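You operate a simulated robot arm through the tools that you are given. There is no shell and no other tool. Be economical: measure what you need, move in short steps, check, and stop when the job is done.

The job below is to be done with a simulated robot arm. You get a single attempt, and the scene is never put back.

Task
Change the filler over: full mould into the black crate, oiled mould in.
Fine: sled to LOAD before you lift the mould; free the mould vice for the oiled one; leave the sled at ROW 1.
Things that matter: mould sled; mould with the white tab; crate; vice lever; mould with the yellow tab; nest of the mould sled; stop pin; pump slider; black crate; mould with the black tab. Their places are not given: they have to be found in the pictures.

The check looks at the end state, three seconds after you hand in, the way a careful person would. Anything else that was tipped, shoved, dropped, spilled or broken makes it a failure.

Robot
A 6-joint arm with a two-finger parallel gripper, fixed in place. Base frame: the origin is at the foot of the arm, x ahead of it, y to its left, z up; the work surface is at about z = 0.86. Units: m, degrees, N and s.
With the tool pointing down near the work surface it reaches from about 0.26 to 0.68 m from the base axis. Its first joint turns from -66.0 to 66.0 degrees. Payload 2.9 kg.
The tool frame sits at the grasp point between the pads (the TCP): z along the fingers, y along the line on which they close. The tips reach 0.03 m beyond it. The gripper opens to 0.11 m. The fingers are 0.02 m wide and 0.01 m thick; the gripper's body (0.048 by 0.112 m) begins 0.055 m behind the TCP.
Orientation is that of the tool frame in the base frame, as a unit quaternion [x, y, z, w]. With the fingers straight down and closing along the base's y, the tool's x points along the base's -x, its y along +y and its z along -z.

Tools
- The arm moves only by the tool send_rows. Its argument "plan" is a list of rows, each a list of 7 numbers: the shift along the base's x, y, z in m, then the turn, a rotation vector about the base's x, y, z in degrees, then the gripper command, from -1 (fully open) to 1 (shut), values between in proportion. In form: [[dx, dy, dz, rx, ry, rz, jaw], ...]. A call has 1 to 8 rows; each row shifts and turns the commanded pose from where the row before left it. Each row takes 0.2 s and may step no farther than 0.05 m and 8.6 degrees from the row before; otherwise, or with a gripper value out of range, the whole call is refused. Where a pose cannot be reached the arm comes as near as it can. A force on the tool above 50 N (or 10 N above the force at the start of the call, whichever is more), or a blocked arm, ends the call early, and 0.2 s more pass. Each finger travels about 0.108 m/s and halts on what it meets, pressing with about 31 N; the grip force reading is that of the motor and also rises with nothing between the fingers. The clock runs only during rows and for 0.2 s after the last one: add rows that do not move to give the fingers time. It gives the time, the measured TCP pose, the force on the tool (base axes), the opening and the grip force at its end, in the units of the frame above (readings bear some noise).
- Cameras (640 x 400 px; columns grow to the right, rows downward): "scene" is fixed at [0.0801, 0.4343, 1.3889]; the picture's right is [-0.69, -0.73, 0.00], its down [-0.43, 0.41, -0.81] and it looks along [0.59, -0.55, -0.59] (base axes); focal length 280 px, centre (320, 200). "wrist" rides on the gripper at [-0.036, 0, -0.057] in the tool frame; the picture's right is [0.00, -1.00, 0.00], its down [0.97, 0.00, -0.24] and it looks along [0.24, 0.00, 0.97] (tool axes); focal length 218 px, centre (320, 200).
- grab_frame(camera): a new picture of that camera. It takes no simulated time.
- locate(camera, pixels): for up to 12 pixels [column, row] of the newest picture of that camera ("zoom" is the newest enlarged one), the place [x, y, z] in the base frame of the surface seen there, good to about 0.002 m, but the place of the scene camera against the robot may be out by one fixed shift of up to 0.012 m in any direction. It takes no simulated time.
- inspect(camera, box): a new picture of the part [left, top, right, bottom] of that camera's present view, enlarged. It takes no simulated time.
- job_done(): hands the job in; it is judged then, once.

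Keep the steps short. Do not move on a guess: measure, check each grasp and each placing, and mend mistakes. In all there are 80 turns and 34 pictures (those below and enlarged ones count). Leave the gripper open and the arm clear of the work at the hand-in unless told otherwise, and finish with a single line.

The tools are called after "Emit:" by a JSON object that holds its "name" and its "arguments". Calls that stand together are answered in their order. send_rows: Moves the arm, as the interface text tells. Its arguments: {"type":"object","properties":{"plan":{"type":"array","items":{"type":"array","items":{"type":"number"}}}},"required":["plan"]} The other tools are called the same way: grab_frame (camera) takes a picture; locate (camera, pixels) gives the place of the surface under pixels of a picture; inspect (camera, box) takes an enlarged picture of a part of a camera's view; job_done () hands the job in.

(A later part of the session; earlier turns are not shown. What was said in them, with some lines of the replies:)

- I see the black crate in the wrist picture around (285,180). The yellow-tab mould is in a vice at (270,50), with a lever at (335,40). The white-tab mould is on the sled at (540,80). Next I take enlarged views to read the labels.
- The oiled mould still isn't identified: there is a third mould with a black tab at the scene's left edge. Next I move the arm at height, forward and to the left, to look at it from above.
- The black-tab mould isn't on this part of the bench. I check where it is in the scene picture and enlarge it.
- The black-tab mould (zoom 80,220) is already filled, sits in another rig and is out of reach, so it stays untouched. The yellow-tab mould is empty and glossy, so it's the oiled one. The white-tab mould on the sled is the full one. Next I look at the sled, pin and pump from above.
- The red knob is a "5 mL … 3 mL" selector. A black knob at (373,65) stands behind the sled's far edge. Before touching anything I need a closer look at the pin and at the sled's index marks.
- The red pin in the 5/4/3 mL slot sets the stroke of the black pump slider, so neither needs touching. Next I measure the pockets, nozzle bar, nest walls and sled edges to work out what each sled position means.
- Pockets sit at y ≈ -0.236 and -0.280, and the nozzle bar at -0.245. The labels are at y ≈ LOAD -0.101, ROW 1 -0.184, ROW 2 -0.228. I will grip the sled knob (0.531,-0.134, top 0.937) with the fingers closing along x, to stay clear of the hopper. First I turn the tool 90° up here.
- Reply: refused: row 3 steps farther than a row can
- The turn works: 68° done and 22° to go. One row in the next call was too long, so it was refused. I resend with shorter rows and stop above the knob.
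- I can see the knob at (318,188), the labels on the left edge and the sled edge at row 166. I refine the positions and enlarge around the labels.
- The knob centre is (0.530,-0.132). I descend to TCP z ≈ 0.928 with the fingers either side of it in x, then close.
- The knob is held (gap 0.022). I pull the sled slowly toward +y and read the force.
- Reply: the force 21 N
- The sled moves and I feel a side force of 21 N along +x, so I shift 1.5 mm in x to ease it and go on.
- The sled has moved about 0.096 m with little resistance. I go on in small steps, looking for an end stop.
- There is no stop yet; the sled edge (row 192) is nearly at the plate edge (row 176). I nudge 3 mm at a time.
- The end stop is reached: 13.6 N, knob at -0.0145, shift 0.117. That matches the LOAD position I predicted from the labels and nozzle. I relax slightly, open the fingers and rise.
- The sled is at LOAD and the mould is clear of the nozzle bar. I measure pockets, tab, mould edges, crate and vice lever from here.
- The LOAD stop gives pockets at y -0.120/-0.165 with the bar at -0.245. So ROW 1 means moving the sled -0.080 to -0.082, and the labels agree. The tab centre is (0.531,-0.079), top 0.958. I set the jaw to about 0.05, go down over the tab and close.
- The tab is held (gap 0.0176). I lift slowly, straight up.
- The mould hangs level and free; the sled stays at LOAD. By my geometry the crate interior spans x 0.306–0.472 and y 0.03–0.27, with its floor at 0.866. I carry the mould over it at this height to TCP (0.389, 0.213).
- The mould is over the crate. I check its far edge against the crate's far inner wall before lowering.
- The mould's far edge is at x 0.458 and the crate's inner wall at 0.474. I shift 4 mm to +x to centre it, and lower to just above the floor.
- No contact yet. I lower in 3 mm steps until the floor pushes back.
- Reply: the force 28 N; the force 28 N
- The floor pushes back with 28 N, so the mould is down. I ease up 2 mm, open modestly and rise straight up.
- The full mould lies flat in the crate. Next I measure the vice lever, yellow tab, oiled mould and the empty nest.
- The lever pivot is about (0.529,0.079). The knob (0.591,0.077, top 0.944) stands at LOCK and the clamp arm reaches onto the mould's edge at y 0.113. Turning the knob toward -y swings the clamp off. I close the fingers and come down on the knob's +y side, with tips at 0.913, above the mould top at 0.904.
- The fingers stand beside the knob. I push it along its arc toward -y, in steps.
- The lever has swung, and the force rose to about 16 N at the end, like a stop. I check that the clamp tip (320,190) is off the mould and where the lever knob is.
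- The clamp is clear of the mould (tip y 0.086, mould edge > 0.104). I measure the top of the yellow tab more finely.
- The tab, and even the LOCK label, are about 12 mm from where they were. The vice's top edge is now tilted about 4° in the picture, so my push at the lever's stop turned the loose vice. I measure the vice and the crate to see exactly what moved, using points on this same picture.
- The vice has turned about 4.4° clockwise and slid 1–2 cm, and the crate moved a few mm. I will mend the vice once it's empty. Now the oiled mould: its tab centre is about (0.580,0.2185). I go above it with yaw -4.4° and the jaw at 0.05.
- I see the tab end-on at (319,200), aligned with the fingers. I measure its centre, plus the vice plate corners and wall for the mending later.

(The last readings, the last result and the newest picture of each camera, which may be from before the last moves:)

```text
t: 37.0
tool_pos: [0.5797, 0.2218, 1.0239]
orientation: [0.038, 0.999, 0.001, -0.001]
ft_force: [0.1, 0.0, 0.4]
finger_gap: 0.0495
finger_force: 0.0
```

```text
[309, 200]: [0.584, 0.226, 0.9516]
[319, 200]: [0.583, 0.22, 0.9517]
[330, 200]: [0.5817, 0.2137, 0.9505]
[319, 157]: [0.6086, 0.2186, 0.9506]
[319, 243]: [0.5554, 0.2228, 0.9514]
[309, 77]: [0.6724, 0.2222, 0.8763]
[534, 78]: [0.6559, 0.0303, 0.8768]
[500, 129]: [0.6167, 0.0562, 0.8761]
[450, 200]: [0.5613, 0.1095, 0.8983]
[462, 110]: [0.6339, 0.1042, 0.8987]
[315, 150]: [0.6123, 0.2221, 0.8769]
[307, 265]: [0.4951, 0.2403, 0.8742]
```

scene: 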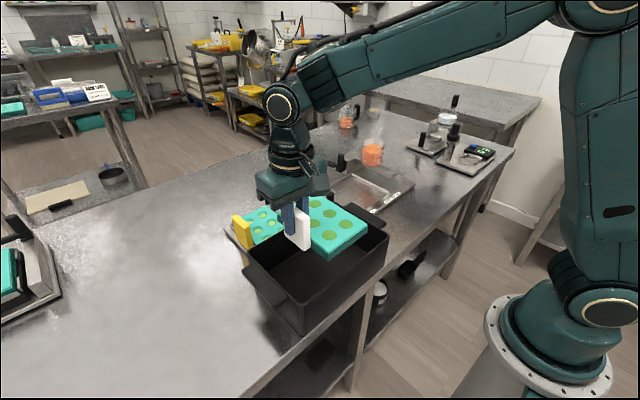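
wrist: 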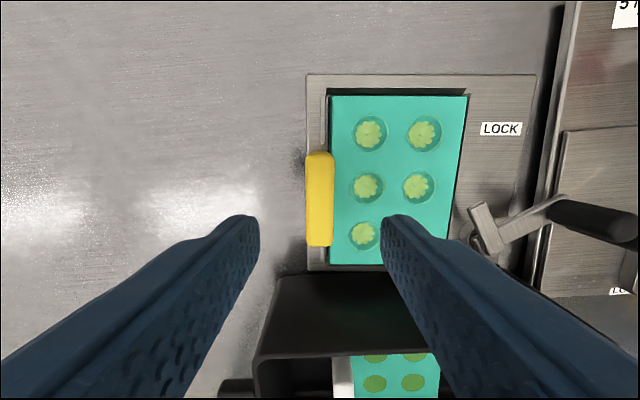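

The tab centre is (0.582,0.220). I go down to TCP 0.936 and close.

Emit:
{"name": "send_rows", "arguments": {"plan": [[0.002, 0, -0.03, 0, 0, 0, 0.1], [0, 0, -0.03, 0, 0, 0, 0.1], [0, 0, -0.02, 0, 0, 0, 0.1], [0, 0, -0.008, 0, 0, 0, 0.1], [0, 0, 0, 0, 0, 0, 0.1]]}}

Emit:
{"name": "send_rows", "arguments": {"plan": [[0, 0, 0, 0, 0, 0, 0.5], [0, 0, 0, 0, 0, 0, 0.8], [0, 0, 0, 0, 0, 0, 1], [0, 0, 0, 0, 0, 0, 1]]}}

```text
t: 38.2
tool_pos: [0.582, 0.2185, 0.9361]
orientation: [0.04, 0.999, 0.0, 0.001]
ft_force: [0.0, 0.0, -0.2]
finger_gap: 0.0494
finger_force: 0.0
```

```text
t: 39.2
tool_pos: [0.5825, 0.2176, 0.9369]
orientation: [0.039, 0.999, 0.0, 0.0]
ft_force: [-0.7, 0.3, -0.8]
finger_gap: 0.0176
finger_force: 30.8
```

Held at the same 0.0176 gap. I lift straight up.

Emit:
{"name": "send_rows", "arguments": {"plan": [[0, 0, 0.005, 0, 0, 0, 1], [0, 0, 0.01, 0, 0, 0, 1], [0, 0, 0.02, 0, 0, 0, 1], [0, 0, 0.03, 0, 0, 0, 1], [0, 0, 0.03, 0, 0, 0, 1], [0, 0, 0.03, 0, 0, 0, 1]]}}

```text
t: 40.6
tool_pos: [0.5825, 0.2182, 1.0609]
orientation: [0.039, 0.999, -0.001, -0.001]
ft_force: [1.0, 0.8, -1.6]
finger_gap: 0.0177
finger_force: 30.7
```

The mould is up. I turn it back by +4.5° and carry it over the nest to the spot from which the full mould was lifted (TCP 0.5305, -0.0783).

Emit:
{"name": "send_rows", "arguments": {"plan": [[-0.0075, -0.0424, 0, 0, 0, 2.25, 1], [-0.0075, -0.0424, 0, 0, 0, 2.25, 1], [-0.0075, -0.0424, 0, 0, 0, 0, 1], [-0.0075, -0.0424, 0, 0, 0, 0, 1], [-0.0075, -0.0424, 0, 0, 0, 0, 1], [-0.0075, -0.0424, 0, 0, 0, 0, 1], [-0.0072, -0.0421, 0, 0, 0, 0, 1], [0, 0, 0, 0, 0, 0, 1]]}}

```text
t: 42.4
tool_pos: [0.5295, -0.0791, 1.0611]
orientation: [-0.001, 1.0, 0.0, 0.001]
ft_force: [-0.3, 0.0, -1.0]
finger_gap: 0.0175
finger_force: 31.2
```

I lower onto the nest: fast to 0.956, then in small steps while watching the force.

Emit:
{"name": "send_rows", "arguments": {"plan": [[0.001, 0, -0.03, 0, 0, 0, 1], [0, 0, -0.04, 0, 0, 0, 1], [0, 0, -0.025, 0, 0, 0, 1], [0, 0, -0.01, 0, 0, 0, 1], [0, 0, 0, 0, 0, 0, 1]]}}

Emit:
{"name": "send_rows", "arguments": {"plan": [[0, 0, -0.003, 0, 0, 0, 1], [0, 0, -0.003, 0, 0, 0, 1], [0, 0, -0.003, 0, 0, 0, 1], [0, 0, -0.003, 0, 0, 0, 1], [0, 0, 0, 0, 0, 0, 1]]}}

```text
t: 43.6
tool_pos: [0.5306, -0.0769, 0.956]
orientation: [0.001, 1.0, 0.0, 0.0]
ft_force: [-0.6, 0.2, -1.1]
finger_gap: 0.0177
finger_force: 31.1
```

```text
t: 44.8
tool_pos: [0.53, -0.0781, 0.9432]
orientation: [0.0, 1.0, 0.0, 0.0]
ft_force: [-0.7, -0.6, -1.2]
finger_gap: 0.0177
finger_force: 30.9
```

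It slid in without force down to 0.943. Two more small steps until it seats.

Emit:
{"name": "send_rows", "arguments": {"plan": [[0, 0, -0.0015, 0, 0, 0, 1], [0, 0, -0.0015, 0, 0, 0, 1], [0, 0, 0, 0, 0, 0, 1]]}}

```text
t: 45.6
tool_pos: [0.5307, -0.0774, 0.9424]
orientation: [0.001, 1.0, -0.001, 0.001]
ft_force: [-1.6, 0.8, 6.7]
finger_gap: 0.0175
finger_force: 31.2
```

It seats at 0.942 with 6.7 N, the same height as the full mould. I release and rise.

Emit:
{"name": "send_rows", "arguments": {"plan": [[0, 0, 0, 0, 0, 0, 0.3], [0, 0, 0, 0, 0, 0, 0.2], [0, 0, 0, 0, 0, 0, 0.2], [0, 0, 0.03, 0, 0, 0, 0.2], [0, 0, 0.04, 0, 0, 0, 0.2], [0, 0, 0.04, 0, 0, 0, 0.2], [0, 0.03, 0.03, 0, 0, 0, 0.2], [0, 0.03, 0.03, 0, 0, 0, 0.2]]}}

Emit:
{"name": "grab_frame", "arguments": {"camera": "wrist"}}

```text
t: 47.4
tool_pos: [0.5313, -0.0177, 1.1125]
orientation: [0.0, 1.0, 0.0, 0.0]
ft_force: [0.0, 0.0, -0.5]
finger_gap: 0.0441
finger_force: 0.0
```

```text
3 pictures are left
```

wrist: 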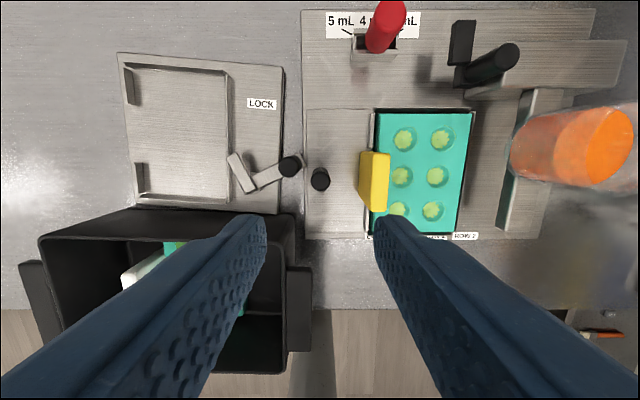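

The oiled mould sits flat in the nest, tab to the left as before. I measure its level and pockets, the nozzle bar, the sled knob, and the vice wall and corners.

Emit:
{"name": "locate", "arguments": {"camera": "wrist", "pixels": [[395, 118], [455, 122], [450, 220], [401, 176], [438, 176], [520, 180], [508, 225], [320, 178], [289, 165], [380, 155], [476, 112], [466, 225]]}}

Emit:
{"name": "locate", "arguments": {"camera": "wrist", "pixels": [[119, 54], [282, 68], [262, 104], [228, 90], [226, 190], [180, 67], [180, 196], [131, 90], [140, 180], [275, 210], [160, 130], [235, 130]]}}

Emit:
{"name": "locate", "arguments": {"camera": "wrist", "pixels": [[120, 215], [200, 222], [290, 222], [150, 212], [45, 240], [290, 300], [310, 275], [100, 225], [222, 140], [230, 140], [227, 65], [240, 110]]}}

```text
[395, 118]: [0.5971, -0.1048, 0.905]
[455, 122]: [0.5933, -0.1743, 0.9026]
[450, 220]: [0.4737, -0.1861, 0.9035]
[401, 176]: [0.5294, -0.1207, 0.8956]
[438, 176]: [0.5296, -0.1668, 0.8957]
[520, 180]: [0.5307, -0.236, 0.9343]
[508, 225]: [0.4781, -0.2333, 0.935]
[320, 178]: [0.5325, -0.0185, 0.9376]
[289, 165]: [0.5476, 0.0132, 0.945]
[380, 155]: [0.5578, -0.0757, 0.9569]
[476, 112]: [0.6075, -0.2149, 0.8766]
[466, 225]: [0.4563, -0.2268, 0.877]
```

```text
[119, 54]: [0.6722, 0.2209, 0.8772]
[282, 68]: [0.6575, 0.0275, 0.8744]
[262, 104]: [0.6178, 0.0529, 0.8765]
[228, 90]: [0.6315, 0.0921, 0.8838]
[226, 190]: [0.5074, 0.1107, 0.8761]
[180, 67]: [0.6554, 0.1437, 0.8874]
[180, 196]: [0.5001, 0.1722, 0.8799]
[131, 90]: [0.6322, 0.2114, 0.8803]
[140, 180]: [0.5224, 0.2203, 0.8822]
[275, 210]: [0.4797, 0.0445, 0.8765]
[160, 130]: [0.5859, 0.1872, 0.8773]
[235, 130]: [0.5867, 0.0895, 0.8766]
```

```text
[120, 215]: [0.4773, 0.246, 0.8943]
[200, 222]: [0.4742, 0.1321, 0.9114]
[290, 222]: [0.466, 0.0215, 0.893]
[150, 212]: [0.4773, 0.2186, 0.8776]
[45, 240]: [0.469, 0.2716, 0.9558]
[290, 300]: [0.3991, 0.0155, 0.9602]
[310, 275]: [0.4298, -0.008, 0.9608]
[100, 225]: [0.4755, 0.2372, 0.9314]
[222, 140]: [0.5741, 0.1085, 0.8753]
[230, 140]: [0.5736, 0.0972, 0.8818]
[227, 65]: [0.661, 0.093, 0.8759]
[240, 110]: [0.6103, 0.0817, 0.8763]
```

The mould is level (top 0.903–0.905) and its pockets are in the expected places. Now I mend the vice. Its right nest wall (top ≈ 0.888, floor 0.876) runs through about (0.605,0.0965). I come down on it with yaw -4.5°, jaw 0.03, tips 3 mm above the plate.

Emit:
{"name": "send_rows", "arguments": {"plan": [[0.02, 0.035, 0, 0, 0, -2.2, 0.45], [0.025, 0.04, 0, 0, 0, -2.3, 0.45], [0.0287, 0.0392, 0, 0, 0, 0, 0.45], [0, 0, -0.049, 0, 0, 0, 0.45], [0, 0, -0.049, 0, 0, 0, 0.45], [0, 0, -0.049, 0, 0, 0, 0.45], [0, 0, -0.03, 0, 0, 0, 0.45], [0, 0, 0, 0, 0, 0, 0.45]]}}

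```text
t: 49.2
tool_pos: [0.6054, 0.0957, 0.9339]
orientation: [0.039, 0.999, -0.001, 0.0]
ft_force: [0.3, -0.5, -0.3]
finger_gap: 0.0303
finger_force: 0.0
```

Emit:
{"name": "send_rows", "arguments": {"plan": [[0, 0, -0.015, 0, 0, 0, 0.45], [0, 0, -0.01, 0, 0, 0, 0.45], [0, 0, 0, 0, 0, 0, 0.45]]}}

Emit:
{"name": "send_rows", "arguments": {"plan": [[0, 0, 0, 0, 0, 0, 0.8], [0, 0, 0, 0, 0, 0, 1], [0, 0, 0, 0, 0, 0, 1]]}}

```text
t: 50.0
tool_pos: [0.6063, 0.0963, 0.9088]
orientation: [0.04, 0.999, 0.001, 0.0]
ft_force: [0.1, -0.8, 0.0]
finger_gap: 0.0304
finger_force: 0.1
```

```text
t: 50.8
tool_pos: [0.6045, 0.0971, 0.9091]
orientation: [0.04, 0.999, 0.0, 0.0]
ft_force: [-0.8, 0.6, 0.5]
finger_gap: 0.0048
finger_force: 30.9
```

The wall is held (gap 0.0048). I move the vice back by (+0.0105, +0.0155) with +4.5° yaw, slowly.

Emit:
{"name": "send_rows", "arguments": {"plan": [[0.0026, 0.0039, 0, 0, 0, 1.1, 1], [0.0026, 0.0039, 0, 0, 0, 1.1, 1], [0.0026, 0.0039, 0, 0, 0, 1.1, 1], [0.0027, 0.0038, 0, 0, 0, 1.2, 1], [0, 0, 0, 0, 0, 0, 1]]}}

```text
t: 52.0
tool_pos: [0.6144, 0.112, 0.9088]
orientation: [-0.001, 1.0, 0.0, 0.0]
ft_force: [-2.2, -13.7, 0.0]
finger_gap: 0.0049
finger_force: 31.1
```

The vice is moved. I release, rise, and return to the earlier viewpoint (0.5295, 0.0718, 1.1315) so the two pictures can be compared directly.

Emit:
{"name": "send_rows", "arguments": {"plan": [[0, 0, 0, 0, 0, 0, 0.5], [0, 0, 0, 0, 0, 0, 0.5], [0, 0, 0.04, 0, 0, 0, 0.5], [0, 0, 0.049, 0, 0, 0, -0.3], [-0.02, -0.01, 0.044, 0, 0, 0, -1], [-0.02, -0.01, 0.044, 0, 0, 0, -1], [-0.022, -0.01, 0.0435, 0, 0, 0, -1], [-0.024, -0.0105, 0.002, 0, 0, 0, -1]]}}

Emit:
{"name": "grab_frame", "arguments": {"camera": "wrist"}}

```text
t: 53.8
tool_pos: [0.528, 0.0717, 1.131]
orientation: [0.0, 1.0, 0.001, 0.0]
ft_force: [-0.6, 0.4, 0.4]
finger_gap: 0.1099
finger_force: 0.1
```

```text
2 pictures are left
```

wrist: 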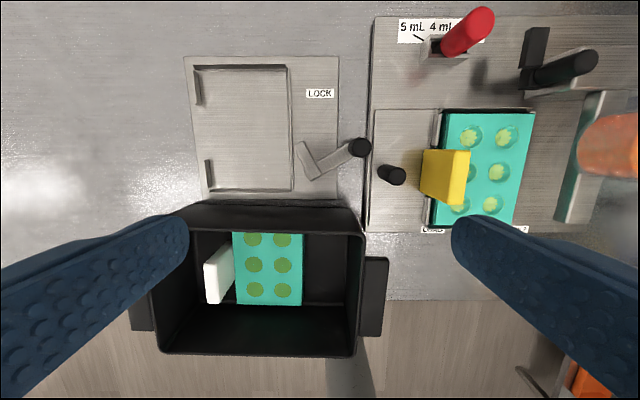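

The vice is back within about 1–2 mm (LOCK label at (320,93) versus (321,95) before). The crate's right handle corner is at row 257 versus 250, so it is still turned slightly. I measure it.

Emit:
{"name": "locate", "arguments": {"camera": "wrist", "pixels": [[386, 260], [370, 258], [381, 333], [364, 333], [364, 237], [366, 300], [357, 300], [350, 300], [215, 203], [350, 209], [136, 325], [200, 352]]}}

Emit:
{"name": "locate", "arguments": {"camera": "wrist", "pixels": [[300, 236], [303, 300], [236, 236], [320, 93], [187, 59], [337, 58], [200, 206], [340, 212], [330, 354], [170, 352], [360, 270], [375, 290]]}}

```text
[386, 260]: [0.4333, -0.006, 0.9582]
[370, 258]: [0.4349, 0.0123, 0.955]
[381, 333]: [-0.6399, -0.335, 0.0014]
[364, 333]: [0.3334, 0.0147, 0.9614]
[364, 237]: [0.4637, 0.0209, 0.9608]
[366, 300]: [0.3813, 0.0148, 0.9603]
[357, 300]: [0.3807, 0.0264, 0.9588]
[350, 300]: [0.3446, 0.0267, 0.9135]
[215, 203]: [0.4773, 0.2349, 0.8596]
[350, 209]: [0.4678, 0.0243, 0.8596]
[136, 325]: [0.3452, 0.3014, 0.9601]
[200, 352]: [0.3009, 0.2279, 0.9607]
```

```text
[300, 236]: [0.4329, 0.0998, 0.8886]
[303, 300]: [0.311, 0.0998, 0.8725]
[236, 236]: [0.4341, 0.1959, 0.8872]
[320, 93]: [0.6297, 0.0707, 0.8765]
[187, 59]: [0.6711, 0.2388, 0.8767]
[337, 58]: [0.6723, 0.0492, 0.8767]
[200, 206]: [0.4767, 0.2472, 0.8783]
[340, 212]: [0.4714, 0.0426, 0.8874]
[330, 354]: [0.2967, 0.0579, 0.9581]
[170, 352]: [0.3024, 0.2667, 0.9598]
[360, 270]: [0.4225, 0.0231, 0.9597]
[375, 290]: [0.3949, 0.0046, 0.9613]
```

The LOCK label is now exactly where it was (0.6297,0.0707). The crate's right side is still 8 mm back and turned 1.5°. I can grip its right wall and handle together (y -0.006 to 0.027) at x 0.39 and set it back too. I go there with yaw -1.5°, jaw 0.066.

Emit:
{"name": "send_rows", "arguments": {"plan": [[-0.04, -0.018, 0, 0, 0, -1.5, -0.2], [-0.04, -0.018, 0, 0, 0, 0, -0.2], [-0.04, -0.018, 0, 0, 0, 0, -0.2], [-0.018, -0.0072, -0.03, 0, 0, 0, -0.2], [0, 0, -0.049, 0, 0, 0, -0.2], [0, 0, -0.045, 0, 0, 0, -0.2], [0, 0, -0.035, 0, 0, 0, -0.2], [0, 0, -0.015, 0, 0, 0, -0.2]]}}

Emit:
{"name": "send_rows", "arguments": {"plan": [[0, 0, 0, 0, 0, 0, 0.2], [0, 0, 0, 0, 0, 0, 0.4], [0, 0, 0, 0, 0, 0, 0.6]]}}

```text
t: 55.6
tool_pos: [0.3897, 0.0088, 0.957]
orientation: [0.013, 1.0, 0.0, 0.0]
ft_force: [0.2, 0.1, 0.2]
finger_gap: 0.0661
finger_force: 0.1
```

```text
t: 56.4
tool_pos: [0.3909, 0.0079, 0.9582]
orientation: [0.013, 1.0, 0.0, 0.0]
ft_force: [0.2, -1.0, -0.8]
finger_gap: 0.035
finger_force: 30.9
```

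The crate's side is held (gap 0.035). I shift it +0.008 in x, +0.0015 in y, with +1.5° yaw, then release and rise.

Emit:
{"name": "send_rows", "arguments": {"plan": [[0.003, 0.0005, 0, 0, 0, 0.5, 0.6], [0.003, 0.0005, 0, 0, 0, 0.5, 0.6], [0.002, 0.0005, 0, 0, 0, 0.5, 0.6], [0, 0, 0, 0, 0, 0, 0.6]]}}

Emit:
{"name": "send_rows", "arguments": {"plan": [[0, 0, 0, 0, 0, 0, 0], [0, 0, 0, 0, 0, 0, -0.2], [0, 0, 0, 0, 0, 0, -0.2], [0, 0, 0.03, 0, 0, 0, -0.2], [0, 0, 0.04, 0, 0, 0, -0.2], [0, 0, 0.049, 0, 0, 0, -0.2], [0.02, -0.004, 0.03, 0, 0, 0, -0.2], [0.03, -0.004, 0.0, 0, 0, 8, -0.2]]}}

```text
t: 57.4
tool_pos: [0.3985, 0.0124, 0.9577]
orientation: [0.0, 1.0, 0.0, 0.001]
ft_force: [-1.4, -0.3, 3.9]
finger_gap: 0.035
finger_force: 31.1
```

```text
t: 59.2
tool_pos: [0.449, 0.0028, 1.1077]
orientation: [-0.071, 0.997, 0.0, 0.001]
ft_force: [-0.4, -0.5, 0.5]
finger_gap: 0.0661
finger_force: 0.0
```

Next the sled knob at (0.530,-0.0145). I turn the remaining 82° while moving over it.

Emit:
{"name": "send_rows", "arguments": {"plan": [[0.01, -0.003, 0, 0, 0, 8.2, -0.2], [0.01, -0.003, 0, 0, 0, 8.2, -0.2], [0.01, -0.003, 0, 0, 0, 8.2, -0.2], [0.01, -0.003, 0, 0, 0, 8.2, -0.2], [0.01, -0.003, 0, 0, 0, 8.2, -0.2], [0.01, -0.0013, 0, 0, 0, 8.2, -0.2], [0.01, 0, 0, 0, 0, 8.2, -0.2], [0.011, 0, 0, 0, 0, 8.2, -0.2]]}}

Emit:
{"name": "send_rows", "arguments": {"plan": [[0, 0, 0, 0, 0, 8.2, -0.2], [0, 0, 0, 0, 0, 8.2, -0.2], [0, 0, -0.04, 0, 0, 0, -0.1], [0, 0, -0.04, 0, 0, 0, -0.1], [0, 0, -0.04, 0, 0, 0, 0], [0, 0, 0, 0, 0, 0, 0]]}}

```text
t: 61.0
tool_pos: [0.5306, -0.0127, 1.1072]
orientation: [-0.599, 0.8, 0.001, 0.0]
ft_force: [0.1, 0.8, 0.7]
finger_gap: 0.0659
finger_force: 0.0
```

```text
t: 62.4
tool_pos: [0.531, -0.0122, 0.9872]
orientation: [0.708, -0.707, 0.0, 0.0]
ft_force: [0.4, 0.8, -0.5]
finger_gap: 0.055
finger_force: 0.1
```

Yaw is 90° and I'm above the knob. I lower to 0.928 and grip, noting the position before moving.

Emit:
{"name": "send_rows", "arguments": {"plan": [[-0.001, -0.001, -0.03, 0, 0, 0, 0], [0, 0, -0.029, 0, 0, 0, 0], [0, 0, 0, 0, 0, 0, 0.4], [0, 0, 0, 0, 0, 0, 0.8], [0, 0, 0, 0, 0, 0, 1], [0, 0, 0, 0, 0, 0, 1]]}}

```text
t: 63.8
tool_pos: [0.5312, -0.0127, 0.9284]
orientation: [-0.707, 0.707, 0.0, 0.0]
ft_force: [18.9, -0.7, -0.3]
finger_gap: 0.0216
finger_force: 31.6
```

Gripped at y -0.0127. The side force is 18.9 N, so I shift +1.5 mm in x, then move the sled 0.070 toward -y.

Emit:
{"name": "send_rows", "arguments": {"plan": [[0.0015, 0, 0, 0, 0, 0, 1], [0, -0.01, 0, 0, 0, 0, 1], [0, -0.015, 0, 0, 0, 0, 1], [0, -0.015, 0, 0, 0, 0, 1], [0, -0.015, 0, 0, 0, 0, 1], [0, -0.015, 0, 0, 0, 0, 1], [0, 0, 0, 0, 0, 0, 1]]}}

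```text
t: 65.4
tool_pos: [0.5285, -0.0848, 0.9287]
orientation: [-0.706, 0.708, 0.002, -0.001]
ft_force: [-13.6, 0.8, 7.2]
finger_gap: 0.0217
finger_force: 31.0
```

Emit:
{"name": "send_rows", "arguments": {"plan": [[-0.0008, -0.006, 0, 0, 0, 0, 1], [0, -0.005, 0, 0, 0, 0, 1], [0, 0, 0, 0, 0, 0, 1], [0, 0, 0, 0, 0, 0, 1]]}}

```text
t: 66.4
tool_pos: [0.5301, -0.095, 0.929]
orientation: [-0.707, 0.707, -0.001, 0.0]
ft_force: [-3.2, -0.6, 6.0]
finger_gap: 0.0215
finger_force: 31.2
```

The sled has moved 0.082. I release, rise and check with a picture.

Emit:
{"name": "send_rows", "arguments": {"plan": [[0, 0, 0, 0, 0, 0, 0.4], [0, 0, 0, 0, 0, 0, 0], [0, 0, 0.03, 0, 0, 0, 0], [0, 0, 0.04, 0, 0, 0, 0], [0, 0, 0.04, 0, 0, 0, -0.5], [0, 0, 0.04, 0, 0, 0, -1], [0, 0, 0.04, 0, 0, 0, -1]]}}

Emit:
{"name": "grab_frame", "arguments": {"camera": "wrist"}}

```text
t: 68.0
tool_pos: [0.5306, -0.095, 1.1183]
orientation: [-0.707, 0.707, 0.0, 0.0]
ft_force: [0.5, 0.7, 0.0]
finger_gap: 0.1099
finger_force: 0.0
```

```text
1 pictures are left
```

wrist: 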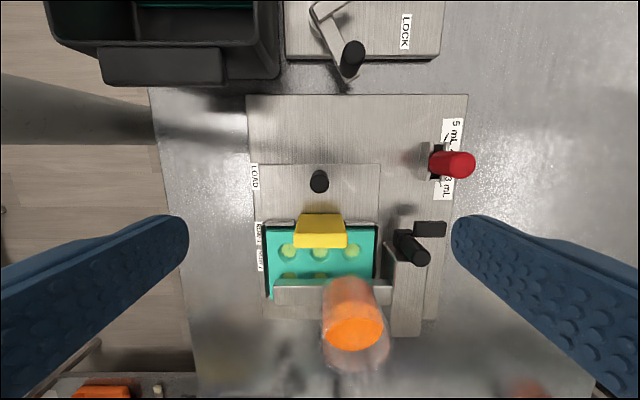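

Emit:
{"name": "locate", "arguments": {"camera": "wrist", "pixels": [[289, 252], [319, 251], [350, 253], [289, 276], [350, 275], [290, 284], [300, 290], [320, 165], [320, 182], [319, 230], [255, 178], [258, 234]]}}

Emit:
{"name": "locate", "arguments": {"camera": "wrist", "pixels": [[340, 280], [300, 280], [300, 304], [260, 262], [320, 170], [320, 95], [290, 225], [222, 65], [270, 70], [405, 30], [455, 165], [412, 245]]}}

```text
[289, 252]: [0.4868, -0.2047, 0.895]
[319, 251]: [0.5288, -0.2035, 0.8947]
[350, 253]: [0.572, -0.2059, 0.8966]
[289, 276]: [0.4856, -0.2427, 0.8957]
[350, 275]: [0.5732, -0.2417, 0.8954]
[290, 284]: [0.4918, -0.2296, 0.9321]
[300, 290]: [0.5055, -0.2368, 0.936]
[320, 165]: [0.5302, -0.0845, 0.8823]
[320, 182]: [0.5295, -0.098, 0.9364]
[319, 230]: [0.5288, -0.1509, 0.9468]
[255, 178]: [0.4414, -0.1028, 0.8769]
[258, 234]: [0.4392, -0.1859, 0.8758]
```

```text
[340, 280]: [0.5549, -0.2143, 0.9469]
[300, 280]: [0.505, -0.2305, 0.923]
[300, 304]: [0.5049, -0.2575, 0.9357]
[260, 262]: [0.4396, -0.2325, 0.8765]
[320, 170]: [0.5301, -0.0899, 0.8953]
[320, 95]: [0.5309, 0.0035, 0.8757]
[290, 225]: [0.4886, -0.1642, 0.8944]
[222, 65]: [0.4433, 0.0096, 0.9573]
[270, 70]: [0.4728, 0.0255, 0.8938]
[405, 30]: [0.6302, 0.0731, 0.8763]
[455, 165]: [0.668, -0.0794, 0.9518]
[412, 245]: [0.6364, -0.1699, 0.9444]
```

The sled is centred at y ≈ -0.185, at the ROW 1 label (-0.184 to -0.186), and the outer pocket row is under the nozzle bar. The LOCK label and the red pin read as before, within about 3 and 8 mm. I raise the arm clear and take the last picture as a final check.

Emit:
{"name": "send_rows", "arguments": {"plan": [[-0.02, 0.0, 0.04, 0, 0, 0, -1], [-0.02, 0.0, 0.04, 0, 0, 0, -1], [-0.03, 0.0, 0.03, 0, 0, 0, -1], [-0.03, 0, 0, 0, 0, 0, -1]]}}

Emit:
{"name": "inspect", "arguments": {"camera": "scene", "box": [210, 100, 530, 330]}}

```text
t: 69.0
tool_pos: [0.429, -0.0939, 1.2275]
orientation: [0.707, -0.707, 0.001, -0.001]
ft_force: [-0.4, 0.5, 0.6]
finger_gap: 0.1101
finger_force: 0.0
```

```text
1.74 times, centred on (370, 215) of scene
```

zoom: 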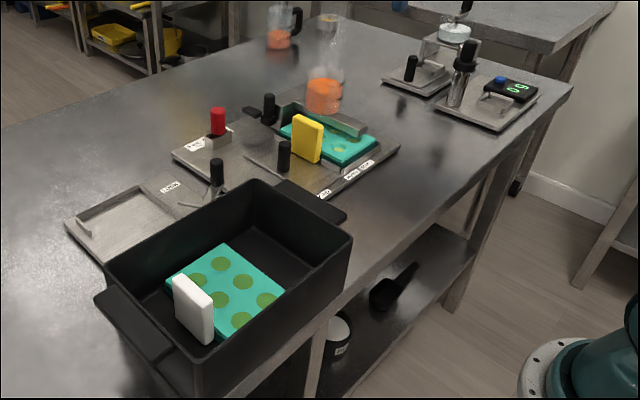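

The final picture shows the full mould flat in the black crate and the vice open and empty. The oiled mould is in the nest with the sled at ROW 1. The pin and pump slider are untouched, and the arm is clear with the gripper open. I hand in.

Emit:
{"name": "job_done", "arguments": {}}

```text
The job is handed in.
```

The full (white-tab) mould is in the black crate, the oiled (yellow-tab) mould is in the sled nest at ROW 1, and the vice is unlocked; I nudged the vice and crate while turning the lever, and set the vice back to within about 3 mm and moved the crate back by the 8 mm it had shifted, though I did not re-measure the crate.
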